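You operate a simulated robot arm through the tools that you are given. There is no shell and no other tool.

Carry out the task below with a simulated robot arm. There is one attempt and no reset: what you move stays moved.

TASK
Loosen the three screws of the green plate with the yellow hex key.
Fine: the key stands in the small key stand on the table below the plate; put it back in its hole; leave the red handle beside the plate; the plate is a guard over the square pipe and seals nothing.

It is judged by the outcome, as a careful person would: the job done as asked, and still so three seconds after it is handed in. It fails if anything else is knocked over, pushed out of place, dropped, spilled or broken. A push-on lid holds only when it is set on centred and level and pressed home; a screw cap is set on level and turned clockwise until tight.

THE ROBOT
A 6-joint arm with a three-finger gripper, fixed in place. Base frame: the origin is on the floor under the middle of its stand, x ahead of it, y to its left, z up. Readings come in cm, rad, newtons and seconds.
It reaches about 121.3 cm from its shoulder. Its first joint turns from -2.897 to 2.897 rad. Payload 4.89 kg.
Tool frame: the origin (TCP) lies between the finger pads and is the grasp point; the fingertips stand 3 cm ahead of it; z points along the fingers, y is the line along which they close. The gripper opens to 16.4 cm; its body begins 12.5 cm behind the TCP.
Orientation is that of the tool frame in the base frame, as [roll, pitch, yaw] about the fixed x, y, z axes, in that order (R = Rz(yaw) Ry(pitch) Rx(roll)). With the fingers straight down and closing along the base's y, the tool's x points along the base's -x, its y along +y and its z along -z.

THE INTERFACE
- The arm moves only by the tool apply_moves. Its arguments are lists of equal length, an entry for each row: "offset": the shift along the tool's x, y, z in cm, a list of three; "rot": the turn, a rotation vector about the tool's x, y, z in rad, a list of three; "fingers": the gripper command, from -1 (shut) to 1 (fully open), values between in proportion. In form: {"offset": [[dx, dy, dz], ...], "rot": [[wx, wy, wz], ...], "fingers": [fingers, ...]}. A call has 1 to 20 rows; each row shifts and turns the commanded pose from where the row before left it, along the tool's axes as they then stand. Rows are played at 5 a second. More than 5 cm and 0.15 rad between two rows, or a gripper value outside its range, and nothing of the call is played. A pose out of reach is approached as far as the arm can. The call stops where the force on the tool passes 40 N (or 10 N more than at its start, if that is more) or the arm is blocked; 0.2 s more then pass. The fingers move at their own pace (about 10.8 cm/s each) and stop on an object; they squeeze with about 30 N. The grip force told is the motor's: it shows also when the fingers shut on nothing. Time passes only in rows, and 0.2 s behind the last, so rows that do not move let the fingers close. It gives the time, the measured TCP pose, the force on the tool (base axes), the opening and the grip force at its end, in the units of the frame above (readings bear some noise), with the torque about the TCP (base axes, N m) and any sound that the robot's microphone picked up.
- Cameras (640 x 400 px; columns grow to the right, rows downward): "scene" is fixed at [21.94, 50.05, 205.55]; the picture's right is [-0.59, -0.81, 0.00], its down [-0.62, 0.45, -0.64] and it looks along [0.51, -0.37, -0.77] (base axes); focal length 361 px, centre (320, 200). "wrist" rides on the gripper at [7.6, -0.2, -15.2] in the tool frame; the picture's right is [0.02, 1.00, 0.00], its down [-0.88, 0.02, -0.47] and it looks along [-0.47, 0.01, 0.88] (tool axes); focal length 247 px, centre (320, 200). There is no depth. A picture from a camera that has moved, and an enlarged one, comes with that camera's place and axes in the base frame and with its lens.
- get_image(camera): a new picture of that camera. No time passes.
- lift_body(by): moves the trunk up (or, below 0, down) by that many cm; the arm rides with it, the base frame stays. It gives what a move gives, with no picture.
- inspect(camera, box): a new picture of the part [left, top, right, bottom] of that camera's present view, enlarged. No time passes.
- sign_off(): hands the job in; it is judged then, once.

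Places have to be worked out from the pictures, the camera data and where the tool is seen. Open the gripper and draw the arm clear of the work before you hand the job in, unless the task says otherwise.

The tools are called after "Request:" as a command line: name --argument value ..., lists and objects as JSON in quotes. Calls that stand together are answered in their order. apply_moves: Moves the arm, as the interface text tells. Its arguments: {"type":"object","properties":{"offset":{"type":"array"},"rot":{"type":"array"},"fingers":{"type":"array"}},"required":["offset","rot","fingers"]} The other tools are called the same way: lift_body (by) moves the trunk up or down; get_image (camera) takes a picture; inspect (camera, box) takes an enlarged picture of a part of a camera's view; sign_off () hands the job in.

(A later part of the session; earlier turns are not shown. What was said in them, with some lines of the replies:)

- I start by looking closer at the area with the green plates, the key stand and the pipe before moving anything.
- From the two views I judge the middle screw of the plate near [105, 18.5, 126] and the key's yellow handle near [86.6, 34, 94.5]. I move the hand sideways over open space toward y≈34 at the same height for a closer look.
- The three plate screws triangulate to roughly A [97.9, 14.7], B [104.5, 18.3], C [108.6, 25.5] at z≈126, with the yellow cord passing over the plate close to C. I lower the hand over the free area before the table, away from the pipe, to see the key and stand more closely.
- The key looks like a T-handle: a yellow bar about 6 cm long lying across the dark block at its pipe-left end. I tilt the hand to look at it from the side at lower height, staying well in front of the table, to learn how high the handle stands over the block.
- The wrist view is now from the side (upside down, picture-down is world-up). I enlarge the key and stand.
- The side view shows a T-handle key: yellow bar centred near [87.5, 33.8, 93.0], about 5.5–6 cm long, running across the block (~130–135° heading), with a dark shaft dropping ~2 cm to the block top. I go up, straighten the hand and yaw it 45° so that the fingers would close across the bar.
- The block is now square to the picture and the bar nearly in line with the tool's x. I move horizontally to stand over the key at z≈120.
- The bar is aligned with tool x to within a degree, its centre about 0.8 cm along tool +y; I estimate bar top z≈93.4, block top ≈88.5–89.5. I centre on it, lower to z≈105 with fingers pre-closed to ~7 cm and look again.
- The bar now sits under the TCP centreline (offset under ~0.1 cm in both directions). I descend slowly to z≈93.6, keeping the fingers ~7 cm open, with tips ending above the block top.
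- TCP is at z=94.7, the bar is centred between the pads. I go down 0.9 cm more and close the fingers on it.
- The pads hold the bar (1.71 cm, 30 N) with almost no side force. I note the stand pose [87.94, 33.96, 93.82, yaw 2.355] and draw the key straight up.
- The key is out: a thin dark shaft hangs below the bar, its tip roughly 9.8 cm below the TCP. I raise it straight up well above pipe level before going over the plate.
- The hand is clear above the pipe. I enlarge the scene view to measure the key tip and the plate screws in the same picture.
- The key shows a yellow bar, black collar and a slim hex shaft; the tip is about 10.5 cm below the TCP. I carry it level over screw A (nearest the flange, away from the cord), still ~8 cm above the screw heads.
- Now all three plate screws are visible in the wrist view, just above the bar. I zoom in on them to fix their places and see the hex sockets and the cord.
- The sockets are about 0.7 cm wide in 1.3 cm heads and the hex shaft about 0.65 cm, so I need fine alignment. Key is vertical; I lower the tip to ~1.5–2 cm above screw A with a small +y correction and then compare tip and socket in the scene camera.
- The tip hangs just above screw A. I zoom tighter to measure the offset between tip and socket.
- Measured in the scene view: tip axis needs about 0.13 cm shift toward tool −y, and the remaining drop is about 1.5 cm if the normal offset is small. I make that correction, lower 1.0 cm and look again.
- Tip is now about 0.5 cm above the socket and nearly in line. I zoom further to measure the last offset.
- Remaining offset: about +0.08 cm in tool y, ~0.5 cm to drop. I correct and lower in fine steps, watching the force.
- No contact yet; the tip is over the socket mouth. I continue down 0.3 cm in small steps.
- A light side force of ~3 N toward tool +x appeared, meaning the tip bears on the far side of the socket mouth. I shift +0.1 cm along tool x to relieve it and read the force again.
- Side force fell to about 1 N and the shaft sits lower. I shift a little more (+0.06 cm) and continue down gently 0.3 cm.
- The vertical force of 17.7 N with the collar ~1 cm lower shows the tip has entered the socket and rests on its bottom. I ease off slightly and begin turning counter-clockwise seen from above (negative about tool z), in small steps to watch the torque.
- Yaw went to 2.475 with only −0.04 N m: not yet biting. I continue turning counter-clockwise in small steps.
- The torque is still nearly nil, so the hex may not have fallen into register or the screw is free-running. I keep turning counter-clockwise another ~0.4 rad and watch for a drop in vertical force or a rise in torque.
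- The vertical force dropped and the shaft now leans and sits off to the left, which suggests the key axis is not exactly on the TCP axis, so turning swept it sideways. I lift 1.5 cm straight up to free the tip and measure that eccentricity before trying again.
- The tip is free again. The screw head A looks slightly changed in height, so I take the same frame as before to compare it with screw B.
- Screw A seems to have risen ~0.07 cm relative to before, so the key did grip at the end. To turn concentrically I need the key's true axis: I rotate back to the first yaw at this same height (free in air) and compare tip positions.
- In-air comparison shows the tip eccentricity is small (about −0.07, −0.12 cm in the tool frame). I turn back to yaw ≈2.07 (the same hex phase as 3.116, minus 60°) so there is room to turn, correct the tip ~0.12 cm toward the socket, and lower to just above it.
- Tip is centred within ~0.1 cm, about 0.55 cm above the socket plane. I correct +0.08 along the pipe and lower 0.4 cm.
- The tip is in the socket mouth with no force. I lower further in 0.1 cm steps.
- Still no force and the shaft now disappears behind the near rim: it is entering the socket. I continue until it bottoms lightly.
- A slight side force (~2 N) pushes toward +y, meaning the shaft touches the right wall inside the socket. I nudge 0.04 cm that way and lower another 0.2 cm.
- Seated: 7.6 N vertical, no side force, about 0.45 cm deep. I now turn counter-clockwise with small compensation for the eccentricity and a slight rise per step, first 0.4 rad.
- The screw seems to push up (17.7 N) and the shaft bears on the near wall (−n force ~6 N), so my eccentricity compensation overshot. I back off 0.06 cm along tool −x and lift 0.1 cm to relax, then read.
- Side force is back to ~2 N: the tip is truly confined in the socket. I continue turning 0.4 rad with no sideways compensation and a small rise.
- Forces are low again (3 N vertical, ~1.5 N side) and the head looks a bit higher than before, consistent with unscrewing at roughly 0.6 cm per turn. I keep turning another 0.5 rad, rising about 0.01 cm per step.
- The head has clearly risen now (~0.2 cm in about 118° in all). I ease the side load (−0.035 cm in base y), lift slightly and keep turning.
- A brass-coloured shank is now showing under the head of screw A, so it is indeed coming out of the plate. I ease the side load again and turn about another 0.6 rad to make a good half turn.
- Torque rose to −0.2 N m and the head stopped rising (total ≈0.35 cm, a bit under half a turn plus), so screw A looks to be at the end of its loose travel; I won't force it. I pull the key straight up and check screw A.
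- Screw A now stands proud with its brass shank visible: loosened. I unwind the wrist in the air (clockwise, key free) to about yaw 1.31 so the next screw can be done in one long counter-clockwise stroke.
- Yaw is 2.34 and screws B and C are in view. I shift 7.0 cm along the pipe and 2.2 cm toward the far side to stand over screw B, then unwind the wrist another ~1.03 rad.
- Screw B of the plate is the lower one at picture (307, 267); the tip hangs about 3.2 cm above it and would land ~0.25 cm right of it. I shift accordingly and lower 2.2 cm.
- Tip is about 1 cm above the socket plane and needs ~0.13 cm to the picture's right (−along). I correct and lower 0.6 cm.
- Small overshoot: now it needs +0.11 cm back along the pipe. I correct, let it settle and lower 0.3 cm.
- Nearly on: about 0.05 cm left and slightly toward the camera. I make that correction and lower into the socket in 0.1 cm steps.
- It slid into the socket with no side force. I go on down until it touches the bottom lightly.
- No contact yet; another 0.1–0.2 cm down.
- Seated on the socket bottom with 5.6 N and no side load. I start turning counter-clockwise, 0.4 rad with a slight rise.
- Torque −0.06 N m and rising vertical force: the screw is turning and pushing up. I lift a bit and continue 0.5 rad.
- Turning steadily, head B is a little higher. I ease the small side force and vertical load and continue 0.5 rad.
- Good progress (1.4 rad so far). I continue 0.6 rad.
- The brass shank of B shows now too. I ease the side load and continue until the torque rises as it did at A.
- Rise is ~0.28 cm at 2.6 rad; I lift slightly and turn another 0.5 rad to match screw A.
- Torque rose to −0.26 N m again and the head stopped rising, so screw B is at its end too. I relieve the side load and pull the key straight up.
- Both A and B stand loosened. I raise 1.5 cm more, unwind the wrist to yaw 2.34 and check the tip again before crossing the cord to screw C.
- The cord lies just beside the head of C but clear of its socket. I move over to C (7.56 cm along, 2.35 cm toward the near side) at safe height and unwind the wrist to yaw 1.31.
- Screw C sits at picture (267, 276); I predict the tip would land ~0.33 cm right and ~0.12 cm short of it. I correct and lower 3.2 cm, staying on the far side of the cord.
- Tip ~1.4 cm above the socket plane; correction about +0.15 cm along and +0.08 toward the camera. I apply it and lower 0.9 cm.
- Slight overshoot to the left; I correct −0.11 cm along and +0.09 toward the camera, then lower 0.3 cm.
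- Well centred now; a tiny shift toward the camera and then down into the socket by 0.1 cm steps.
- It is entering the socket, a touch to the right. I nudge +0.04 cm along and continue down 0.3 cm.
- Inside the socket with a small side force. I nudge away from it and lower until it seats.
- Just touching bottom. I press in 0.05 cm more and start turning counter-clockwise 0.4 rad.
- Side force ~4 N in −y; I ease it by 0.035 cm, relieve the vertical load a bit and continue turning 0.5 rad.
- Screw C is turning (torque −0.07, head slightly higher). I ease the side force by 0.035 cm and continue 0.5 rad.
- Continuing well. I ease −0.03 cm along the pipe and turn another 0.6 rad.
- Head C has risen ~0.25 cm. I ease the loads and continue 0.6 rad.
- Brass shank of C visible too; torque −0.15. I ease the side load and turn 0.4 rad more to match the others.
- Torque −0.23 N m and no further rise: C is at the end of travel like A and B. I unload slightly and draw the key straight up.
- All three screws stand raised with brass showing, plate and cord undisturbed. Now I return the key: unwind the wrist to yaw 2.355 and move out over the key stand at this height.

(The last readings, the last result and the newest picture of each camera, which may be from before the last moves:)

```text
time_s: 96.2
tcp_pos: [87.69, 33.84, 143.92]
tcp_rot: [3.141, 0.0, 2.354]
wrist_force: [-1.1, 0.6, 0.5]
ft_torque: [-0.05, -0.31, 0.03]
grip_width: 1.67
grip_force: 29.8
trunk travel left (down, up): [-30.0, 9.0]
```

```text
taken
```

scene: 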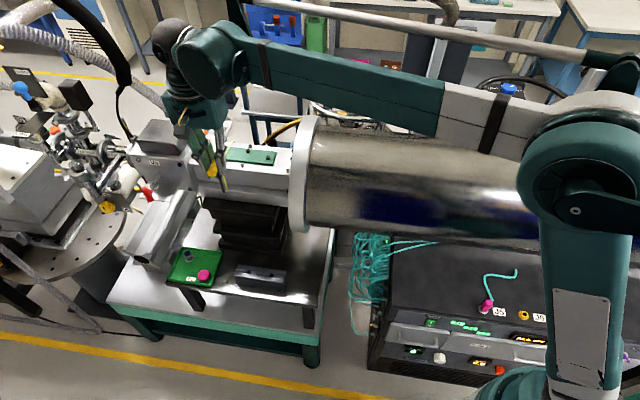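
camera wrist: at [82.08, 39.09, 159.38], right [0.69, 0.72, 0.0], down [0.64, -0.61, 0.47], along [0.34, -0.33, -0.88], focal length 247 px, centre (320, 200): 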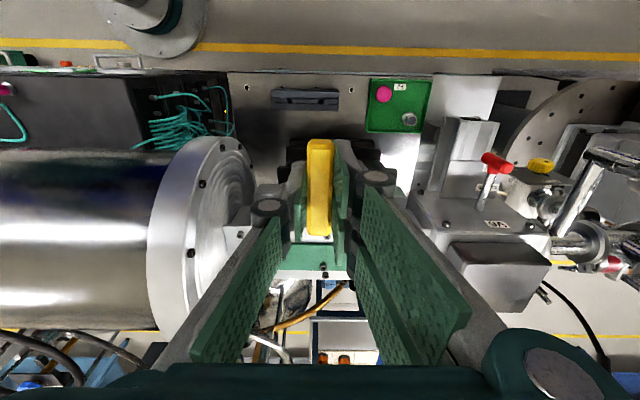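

Over the stand. I descend along the path it came up (tiny xy correction) until the tip is a few cm above the block.

Request:
apply_moves --offset '[[-0.05, 0.2, 4.4], [0, 0, 4.4], [0, 0, 4.4], [0, 0, 4.4], [0, 0, 4.4], [0, 0, 4.4], [0, 0, 4.4], [0, 0, 4.4], [0, 0, 3.3], [0, 0, 0], [0, 0, 0]]' --rot '[[0, 0, 0], [0, 0, 0], [0, 0, 0], [0, 0, 0], [0, 0, 0], [0, 0, 0], [0, 0, 0], [0, 0, 0], [0, 0, 0], [0, 0, 0], [0, 0, 0]]' --fingers '[-1, -1, -1, -1, -1, -1, -1, -1, -1, -1, -1]'

Request:
inspect --camera "scene" --box '[230, 240, 300, 295]'

Request:
inspect --camera "scene" --box '[246, 255, 264, 273]'

```text
time_s: 98.6
tcp_pos: [88.04, 34.09, 105.15]
tcp_rot: [-3.141, 0.002, 2.354]
wrist_force: [0.8, 0.1, -0.4]
ft_torque: [0.0, 0.01, 0.0]
grip_width: 1.66
grip_force: 29.8
trunk travel left (down, up): [-30.0, 9.0]
```

```text
7.27 times, centred on (265, 268) of scene
camera zoom: at [21.94, 50.05, 205.55], right [-0.59, -0.81, 0.0], down [-0.62, 0.45, -0.64], along [0.51, -0.37, -0.77], focal length 2623 px, centre (720, -291)
```

zoom: 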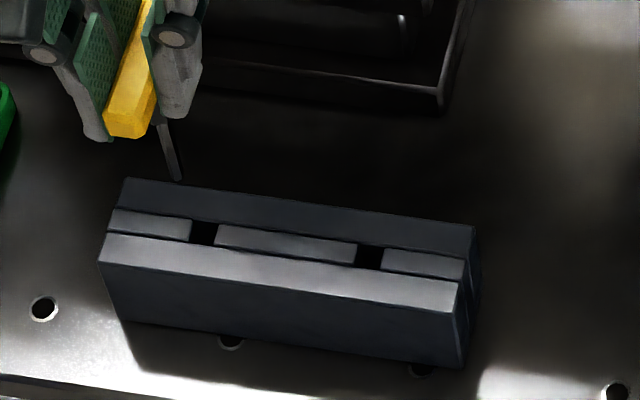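

```text
16.00 times, centred on (255, 264) of scene
camera zoom: at [21.94, 50.05, 205.55], right [-0.59, -0.81, 0.0], down [-0.62, 0.45, -0.64], along [0.51, -0.37, -0.77], focal length 5772 px, centre (1360, -824)
```

zoom: 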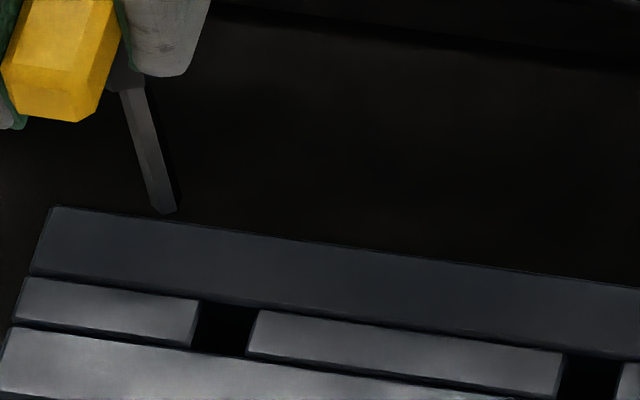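

The left hole (at picture ~(225, 329)) is where the key came from. The tip would land ~0.35 cm to the left and slightly near, so I shift and lower 4 cm to about 2 cm above the block.

Request:
apply_moves --offset '[[-0.1, -0.3, 0], [0, 0, 1], [0, 0, 1], [0, 0, 1], [0, 0, 1], [0, 0, 0], [0, 0, 0]]' --rot '[[0, 0, 0], [0, 0, 0], [0, 0, 0], [0, 0, 0], [0, 0, 0], [0, 0, 0], [0, 0, 0]]' --fingers '[-1, -1, -1, -1, -1, -1, -1]'

Request:
inspect --camera "scene" --box '[246, 255, 264, 273]'

Request:
get_image --camera "wrist"

```text
time_s: 100.2
tcp_pos: [87.88, 33.89, 101.24]
tcp_rot: [3.142, -0.001, 2.354]
wrist_force: [0.4, -0.4, -0.1]
ft_torque: [0.02, 0.01, -0.02]
grip_width: 1.69
grip_force: 29.6
trunk travel left (down, up): [-30.0, 9.0]
```

```text
16.00 times, centred on (255, 264) of scene
camera zoom: at [21.94, 50.05, 205.55], right [-0.59, -0.81, 0.0], down [-0.62, 0.45, -0.64], along [0.51, -0.37, -0.77], focal length 5772 px, centre (1360, -824)
```

zoom: 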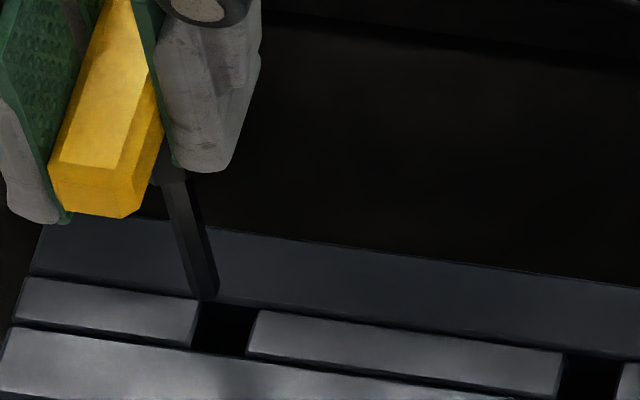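

```text
taken
camera wrist: at [82.31, 39.16, 116.58], right [0.69, 0.72, 0.0], down [0.64, -0.61, 0.47], along [0.34, -0.33, -0.88], focal length 247 px, centre (320, 200)
```

wrist: 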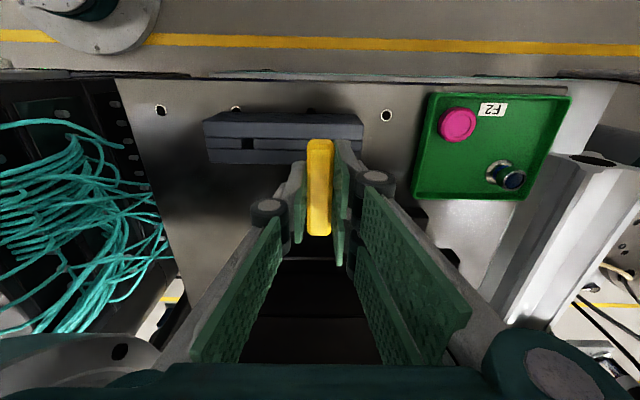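

Tip is ~2.3 cm above the block and lines up with the hole to within ~0.1–0.2 cm. I correct slightly and lower 1.6 cm.

Request:
apply_moves --offset '[[-0.13, -0.06, 0], [0, 0, 0.8], [0, 0, 0.8], [0, 0, 0], [0, 0, 0]]' --rot '[[0, 0, 0], [0, 0, 0], [0, 0, 0], [0, 0, 0], [0, 0, 0]]' --fingers '[-1, -1, -1, -1, -1]'

Request:
inspect --camera "scene" --box '[246, 255, 264, 273]'

```text
time_s: 101.4
tcp_pos: [88.03, 33.72, 99.62]
tcp_rot: [-3.14, 0.0, 2.356]
wrist_force: [0.3, 0.3, -0.9]
ft_torque: [0.03, -0.01, -0.04]
grip_width: 1.68
grip_force: 30.2
trunk travel left (down, up): [-30.0, 9.0]
```

```text
16.00 times, centred on (255, 264) of scene
camera zoom: at [21.94, 50.05, 205.55], right [-0.59, -0.81, 0.0], down [-0.62, 0.45, -0.64], along [0.51, -0.37, -0.77], focal length 5772 px, centre (1360, -824)
```

zoom: 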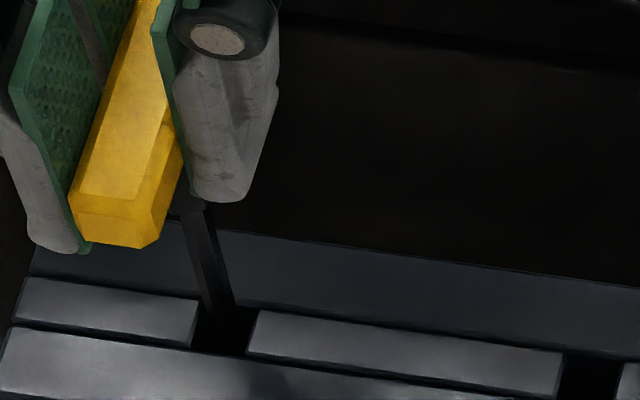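

The shaft is dropping toward the hole mouth, a bit right of centre. I shift +0.1 cm along and lower 1.5 cm in small steps, watching the force.

Request:
apply_moves --offset '[[0, 0.1, 0], [0, 0, 0.3], [0, 0, 0.3], [0, 0, 0.3], [0, 0, 0.3], [0, 0, 0.3], [0, 0, 0]]' --rot '[[0, 0, 0], [0, 0, 0], [0, 0, 0], [0, 0, 0], [0, 0, 0], [0, 0, 0], [0, 0, 0]]' --fingers '[-1, -1, -1, -1, -1, -1, -1]'

Request:
inspect --camera "scene" --box '[246, 255, 264, 273]'

```text
time_s: 103.0
tcp_pos: [88.03, 33.76, 98.17]
tcp_rot: [-3.141, 0.001, 2.355]
wrist_force: [0.2, -0.1, -1.0]
ft_torque: [0.01, 0.02, 0.01]
grip_width: 1.7
grip_force: 29.7
trunk travel left (down, up): [-30.0, 9.0]
```

```text
16.00 times, centred on (255, 264) of scene
camera zoom: at [21.94, 50.05, 205.55], right [-0.59, -0.81, 0.0], down [-0.62, 0.45, -0.64], along [0.51, -0.37, -0.77], focal length 5772 px, centre (1360, -824)
```

zoom: 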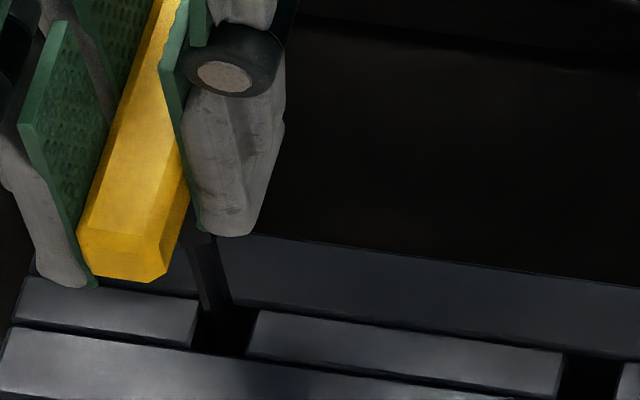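

No force: the shaft is inside the hole. I keep lowering 2.4 cm gently.

Request:
apply_moves --offset '[[0, 0, 0.4], [0, 0, 0.4], [0, 0, 0.4], [0, 0, 0.4], [0, 0, 0.4], [0, 0, 0.4], [0, 0, 0]]' --rot '[[0, 0, 0], [0, 0, 0], [0, 0, 0], [0, 0, 0], [0, 0, 0], [0, 0, 0], [0, 0, 0]]' --fingers '[-1, -1, -1, -1, -1, -1, -1]'

Request:
inspect --camera "scene" --box '[235, 240, 285, 285]'

```text
time_s: 104.6
tcp_pos: [87.94, 33.7, 95.77]
tcp_rot: [-3.141, -0.001, 2.353]
wrist_force: [-0.1, -0.3, -0.7]
ft_torque: [0.01, 0.0, 0.02]
grip_width: 1.65
grip_force: 29.8
trunk travel left (down, up): [-30.0, 9.0]
```

```text
8.89 times, centred on (260, 262) of scene
camera zoom: at [21.94, 50.05, 205.55], right [-0.59, -0.81, 0.0], down [-0.62, 0.45, -0.64], along [0.51, -0.37, -0.77], focal length 3206 px, centre (853, -356)
```

zoom: 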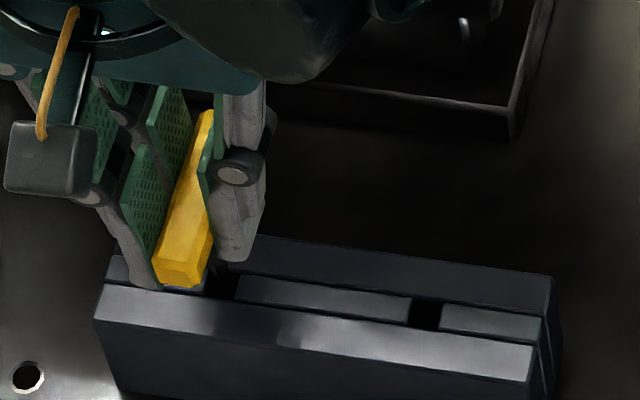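

Still no contact. I lower 1.5 cm more, then in finer steps to find the resting height near z≈93.7.

Request:
apply_moves --offset '[[0, 0, 0.4], [0, 0, 0.4], [0, 0, 0.4], [0, 0, 0.2], [0, 0, 0.15], [0, 0, 0]]' --rot '[[0, 0, 0], [0, 0, 0], [0, 0, 0], [0, 0, 0], [0, 0, 0], [0, 0, 0]]' --fingers '[-1, -1, -1, -1, -1, -1]'

Request:
inspect --camera "scene" --box '[235, 240, 285, 285]'

```text
time_s: 106.0
tcp_pos: [88.09, 33.86, 94.25]
tcp_rot: [-3.141, 0.0, 2.355]
wrist_force: [-0.2, 0.2, -0.4]
ft_torque: [0.02, -0.02, 0.01]
grip_width: 1.66
grip_force: 30.5
trunk travel left (down, up): [-30.0, 9.0]
```

```text
8.89 times, centred on (260, 262) of scene
camera zoom: at [21.94, 50.05, 205.55], right [-0.59, -0.81, 0.0], down [-0.62, 0.45, -0.64], along [0.51, -0.37, -0.77], focal length 3206 px, centre (853, -356)
```

zoom: 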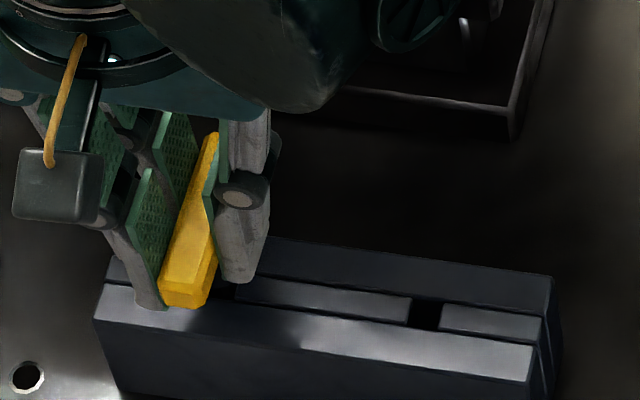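

No contact yet at 94.25. I lower in 0.1 cm steps toward the resting height.

Request:
apply_moves --offset '[[0, 0, 0.1], [0, 0, 0.1], [0, 0, 0.1], [0, 0, 0.1], [0, 0, 0]]' --rot '[[0, 0, 0], [0, 0, 0], [0, 0, 0], [0, 0, 0], [0, 0, 0]]' --fingers '[-1, -1, -1, -1, -1]'

```text
time_s: 107.2
tcp_pos: [88.04, 33.79, 93.84]
tcp_rot: [-3.141, 0.0, 2.355]
wrist_force: [0.2, 0.2, -0.4]
ft_torque: [0.01, -0.01, 0.0]
grip_width: 1.67
grip_force: 30.0
trunk travel left (down, up): [-30.0, 9.0]
```

Still free at 93.84 (the key slipped up slightly in the grip earlier). I go on down in small steps.

Request:
apply_moves --offset '[[0, 0, 0.1], [0, 0, 0.1], [0, 0, 0.1], [0, 0, 0]]' --rot '[[0, 0, 0], [0, 0, 0], [0, 0, 0], [0, 0, 0]]' --fingers '[-1, -1, -1, -1]'

Request:
inspect --camera "scene" --box '[235, 240, 285, 285]'

```text
time_s: 108.2
tcp_pos: [88.0, 33.76, 93.56]
tcp_rot: [3.142, 0.001, 2.355]
wrist_force: [-0.1, -0.3, -0.7]
ft_torque: [-0.01, 0.0, -0.01]
grip_width: 1.67
grip_force: 30.1
trunk travel left (down, up): [-30.0, 9.0]
```

```text
8.89 times, centred on (260, 262) of scene
camera zoom: at [21.94, 50.05, 205.55], right [-0.59, -0.81, 0.0], down [-0.62, 0.45, -0.64], along [0.51, -0.37, -0.77], focal length 3206 px, centre (853, -356)
```

zoom: 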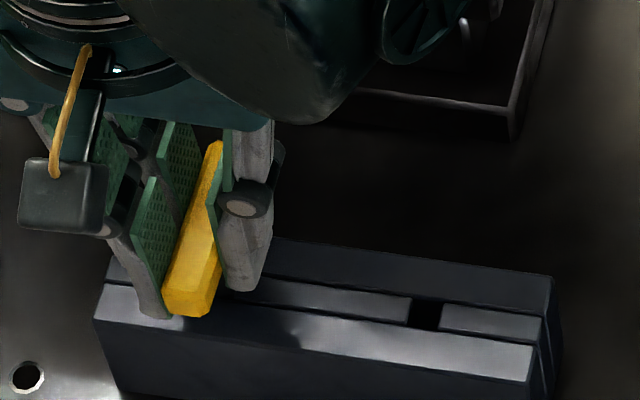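

Bar height is within ~0.15 cm of the original and slightly tilted. I lower in small steps until I feel the collar rest on the block.

Request:
apply_moves --offset '[[0, 0, 0.08], [0, 0, 0.08], [0, 0, 0.08], [0, 0, 0]]' --rot '[[0, 0, 0], [0, 0, 0], [0, 0, 0], [0, 0, 0]]' --fingers '[-1, -1, -1, -1]'

```text
time_s: 109.2
tcp_pos: [88.03, 33.81, 93.38]
tcp_rot: [-3.141, -0.002, 2.354]
wrist_force: [5.4, 3.7, 16.7]
ft_torque: [0.03, -0.28, 0.04]
grip_width: 1.67
grip_force: 30.1
trunk travel left (down, up): [-30.0, 9.0]
```

Contact at z≈93.4 (16.7 N): the collar is down on the block, same height as originally allowing for the slip in the grip. I back off 0.08 cm to unload and open the fingers gradually.

Request:
apply_moves --offset '[[0, 0, -0.1], [0, 0, 0], [0, 0, 0], [0, 0, 0], [0, 0, 0], [0, 0, 0]]' --rot '[[0, 0, 0], [0, 0, 0], [0, 0, 0], [0, 0, 0], [0, 0, 0], [0, 0, 0]]' --fingers '[-1, -1, -0.8, -0.7, -0.6, -0.5]'

Request:
inspect --camera "scene" --box '[235, 240, 285, 285]'

Request:
get_image --camera "wrist"

```text
time_s: 110.6
tcp_pos: [88.03, 33.64, 93.34]
tcp_rot: [3.141, 0.0, 2.354]
wrist_force: [-0.3, -0.2, -0.7]
ft_torque: [-0.03, 0.01, 0.03]
grip_width: 4.1
grip_force: 0.0
trunk travel left (down, up): [-30.0, 9.0]
```

```text
8.89 times, centred on (260, 262) of scene
camera zoom: at [21.94, 50.05, 205.55], right [-0.59, -0.81, 0.0], down [-0.62, 0.45, -0.64], along [0.51, -0.37, -0.77], focal length 3206 px, centre (853, -356)
```

zoom: 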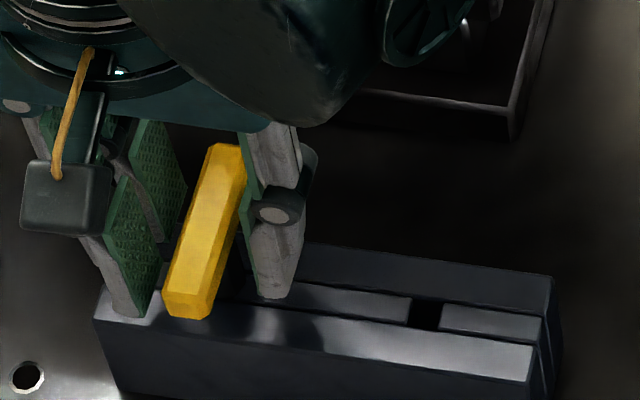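

```text
taken
camera wrist: at [82.41, 38.97, 108.71], right [0.69, 0.72, 0.0], down [0.64, -0.61, 0.47], along [0.34, -0.33, -0.88], focal length 247 px, centre (320, 200)
```

wrist: 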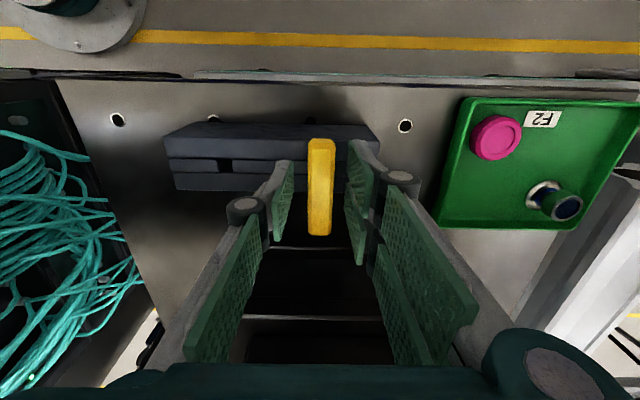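

Released: the key's bar now sits at (187, 318)–(228, 146), matching its original place. I open to ~7 cm and rise straight up.

Request:
apply_moves --offset '[[0, 0, 0], [0, 0, 0], [0, 0, -1], [0, 0, -2], [0, 0, -3], [0, 0, -4], [0, 0, -4]]' --rot '[[0, 0, 0], [0, 0, 0], [0, 0, 0], [0, 0, 0], [0, 0, 0], [0, 0, 0], [0, 0, 0]]' --fingers '[-0.3, -0.15, -0.15, -0.15, -0.15, -0.15, -0.15]'

Request:
inspect --camera "scene" --box '[220, 240, 300, 300]'

Request:
inspect --camera "wrist" --box '[260, 80, 380, 200]'

```text
time_s: 112.2
tcp_pos: [87.96, 33.76, 107.46]
tcp_rot: [3.141, -0.001, 2.353]
wrist_force: [0.4, 0.4, 0.7]
ft_torque: [0.02, 0.05, -0.01]
grip_width: 6.98
grip_force: 0.2
trunk travel left (down, up): [-30.0, 9.0]
```

```text
6.67 times, centred on (260, 270) of scene
camera zoom: at [21.94, 50.05, 205.55], right [-0.59, -0.81, 0.0], down [-0.62, 0.45, -0.64], along [0.51, -0.37, -0.77], focal length 2405 px, centre (720, -267)
```

zoom: 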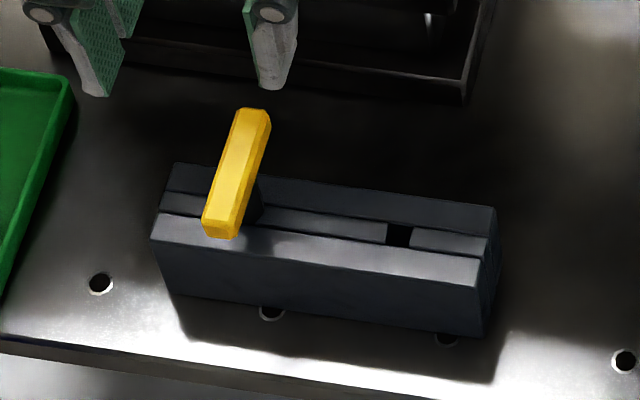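

```text
3.33 times, centred on (320, 140) of wrist
camera zoom: at [82.45, 39.04, 122.69], right [0.69, 0.72, 0.0], down [0.64, -0.61, 0.47], along [0.34, -0.33, -0.88], focal length 823 px, centre (320, 400)
```

zoom: 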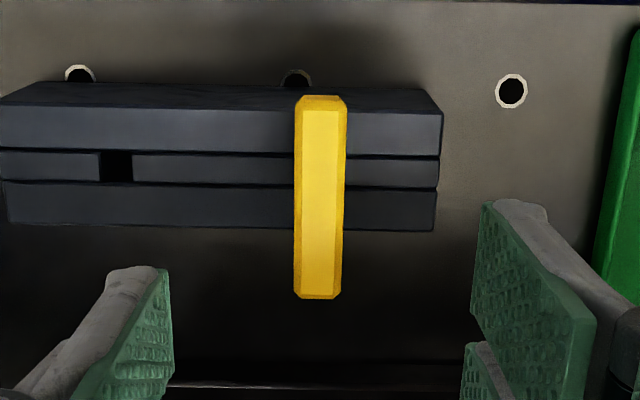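

The key stands in its hole exactly as at the start. I raise the arm, open the gripper fully and draw back clear of the work.

Request:
apply_moves --offset '[[0, 0, -4.5], [0, 0, -4.5], [0, 0, -4.5], [0, 0, -4.5], [0, 0, -4.5], [0, 0, -4.5], [0, 0, -4.5], [0, 0, -4.5], [0, 0, -4.5], [3, -3, 0], [3, -3, 0], [3, -3, 0], [3, -3, 0], [0, 0, 0]]' --rot '[[0, 0, 0], [0, 0, 0], [0, 0, 0], [0, 0, 0], [0, 0, 0], [0, 0, 0], [0, 0, 0], [0, 0, 0], [0, 0, 0], [0, 0, 0], [0, 0, 0], [0, 0, 0], [0, 0, 0], [0, 0, 0]]' --fingers '[-0.15, -0.15, -0.15, -0.15, -0.15, -0.15, -0.15, -0.15, -0.15, 0.2, 0.6, 1, 1, 1]'

Request:
get_image --camera "scene"

Request:
inspect --camera "scene" --box '[100, 100, 340, 250]'

Request:
inspect --camera "scene" --box '[210, 125, 290, 175]'

Request:
inspect --camera "scene" --box '[140, 220, 340, 345]'

```text
time_s: 115.2
tcp_pos: [70.82, 34.0, 147.74]
tcp_rot: [-3.141, 0.0, 2.354]
wrist_force: [-0.8, -1.6, 1.1]
ft_torque: [0.1, -0.31, 0.01]
grip_width: 16.41
grip_force: 0.0
trunk travel left (down, up): [-30.0, 9.0]
```

```text
taken
```

scene: 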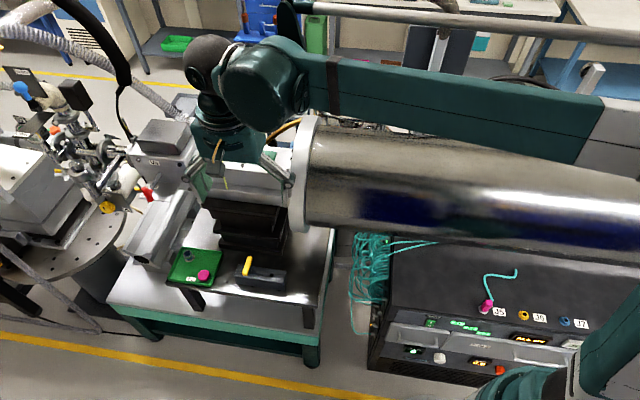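

```text
2.67 times, centred on (220, 175) of scene
camera zoom: at [21.94, 50.05, 205.55], right [-0.59, -0.81, 0.0], down [-0.62, 0.45, -0.64], along [0.51, -0.37, -0.77], focal length 962 px, centre (587, 267)
```

zoom: 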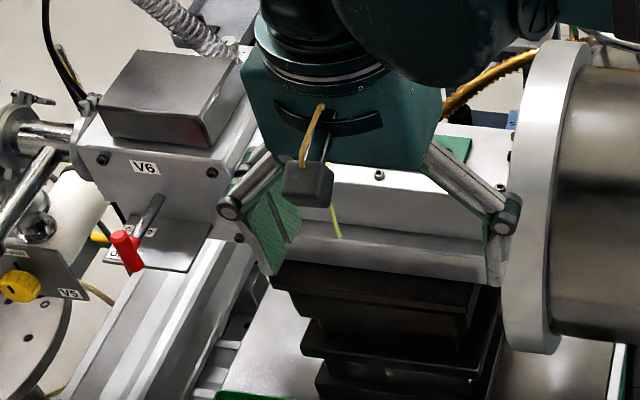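

```text
8.00 times, centred on (250, 150) of scene
camera zoom: at [21.94, 50.05, 205.55], right [-0.59, -0.81, 0.0], down [-0.62, 0.45, -0.64], along [0.51, -0.37, -0.77], focal length 2886 px, centre (880, 600)
```

zoom: 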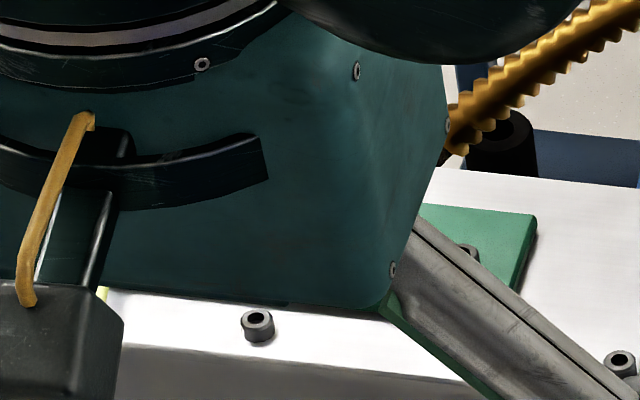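

```text
3.20 times, centred on (240, 282) of scene
camera zoom: at [21.94, 50.05, 205.55], right [-0.59, -0.81, 0.0], down [-0.62, 0.45, -0.64], along [0.51, -0.37, -0.77], focal length 1154 px, centre (576, -64)
```

zoom: 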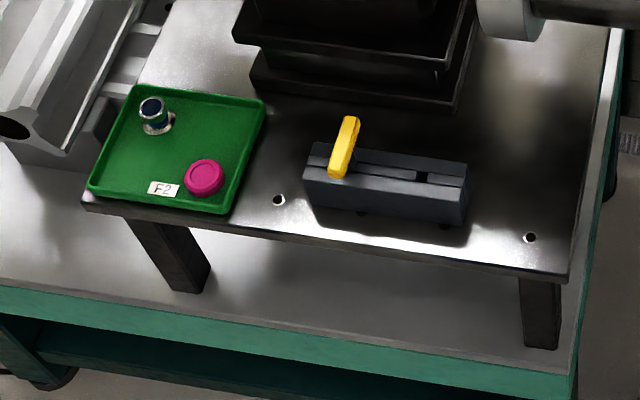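

Everything on the table looks as at the start and the red handle is untouched. I draw the arm back to about its starting pose so the plate is fully clear and can be checked once more.

Request:
apply_moves --offset '[[0, 0, -3], [0, 0, -3], [-3, -3, 0], [-3, -3, 0], [-3, -3, 0], [-3, -3, 0], [-3, -3, 0], [-3, -3, 0], [-3, -3, 0], [-2.5, -2.5, 0], [0, 0, 0]]' --rot '[[0, 0, 0], [0, 0, 0], [0, 0, 0], [0, 0, 0], [0, 0, 0], [0, 0, 0], [0, 0, 0], [0, 0, 0], [0, 0, 0], [0, 0, 0], [0, 0, 0]]' --fingers '[1, 1, 1, 1, 1, 1, 1, 1, 1, 1, 1]'

Request:
get_image --camera "scene"

Request:
inspect --camera "scene" --box '[210, 125, 290, 175]'

Request:
inspect --camera "scene" --box '[100, 100, 340, 250]'

```text
time_s: 117.6
tcp_pos: [71.0, 0.38, 153.81]
tcp_rot: [3.141, 0.0, 2.355]
wrist_force: [0.2, -1.4, 0.7]
ft_torque: [0.18, -0.02, -0.01]
grip_width: 16.41
grip_force: 0.0
trunk travel left (down, up): [-30.0, 9.0]
```

```text
taken
```

scene: 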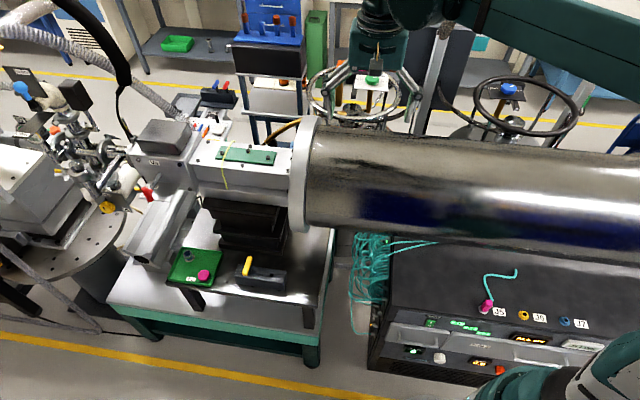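

```text
8.00 times, centred on (250, 150) of scene
camera zoom: at [21.94, 50.05, 205.55], right [-0.59, -0.81, 0.0], down [-0.62, 0.45, -0.64], along [0.51, -0.37, -0.77], focal length 2886 px, centre (880, 600)
```

zoom: 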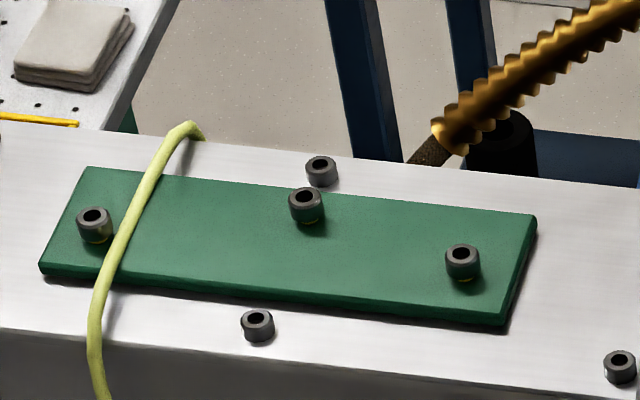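

```text
2.67 times, centred on (220, 175) of scene
camera zoom: at [21.94, 50.05, 205.55], right [-0.59, -0.81, 0.0], down [-0.62, 0.45, -0.64], along [0.51, -0.37, -0.77], focal length 962 px, centre (587, 267)
```

zoom: 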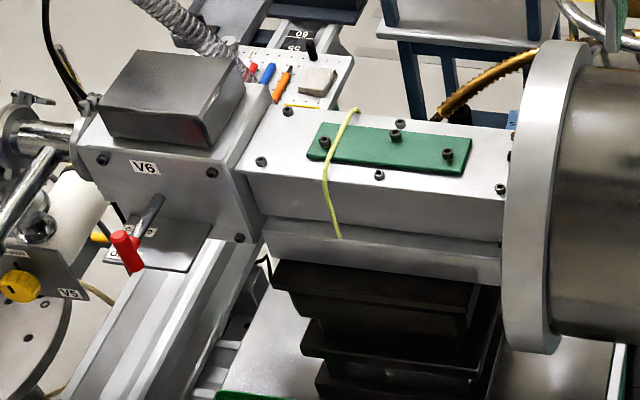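

The last pictures show all three plate screws raised with brass showing under their heads, and the key back in its hole. The cord, red handle and tray are where they were, and the arm is clear with the gripper open. I hand the job in.

Request:
sign_off

```text
The job is handed in.
```

I loosened all three screws of the green plate and put the yellow hex key back in its hole in the stand. Each screw turned counter-clockwise a little under half a turn, until it resisted further turning and its head stopped rising. All three heads now stand about 0.3 cm proud, with the brass shank showing underneath.

In the last pictures the red handle, the cord over the plate and the tray are where they were at the start. The gripper is open and the arm is back near its starting place, clear of the work. The job is handed in, but I did not get a result back on how it was judged.
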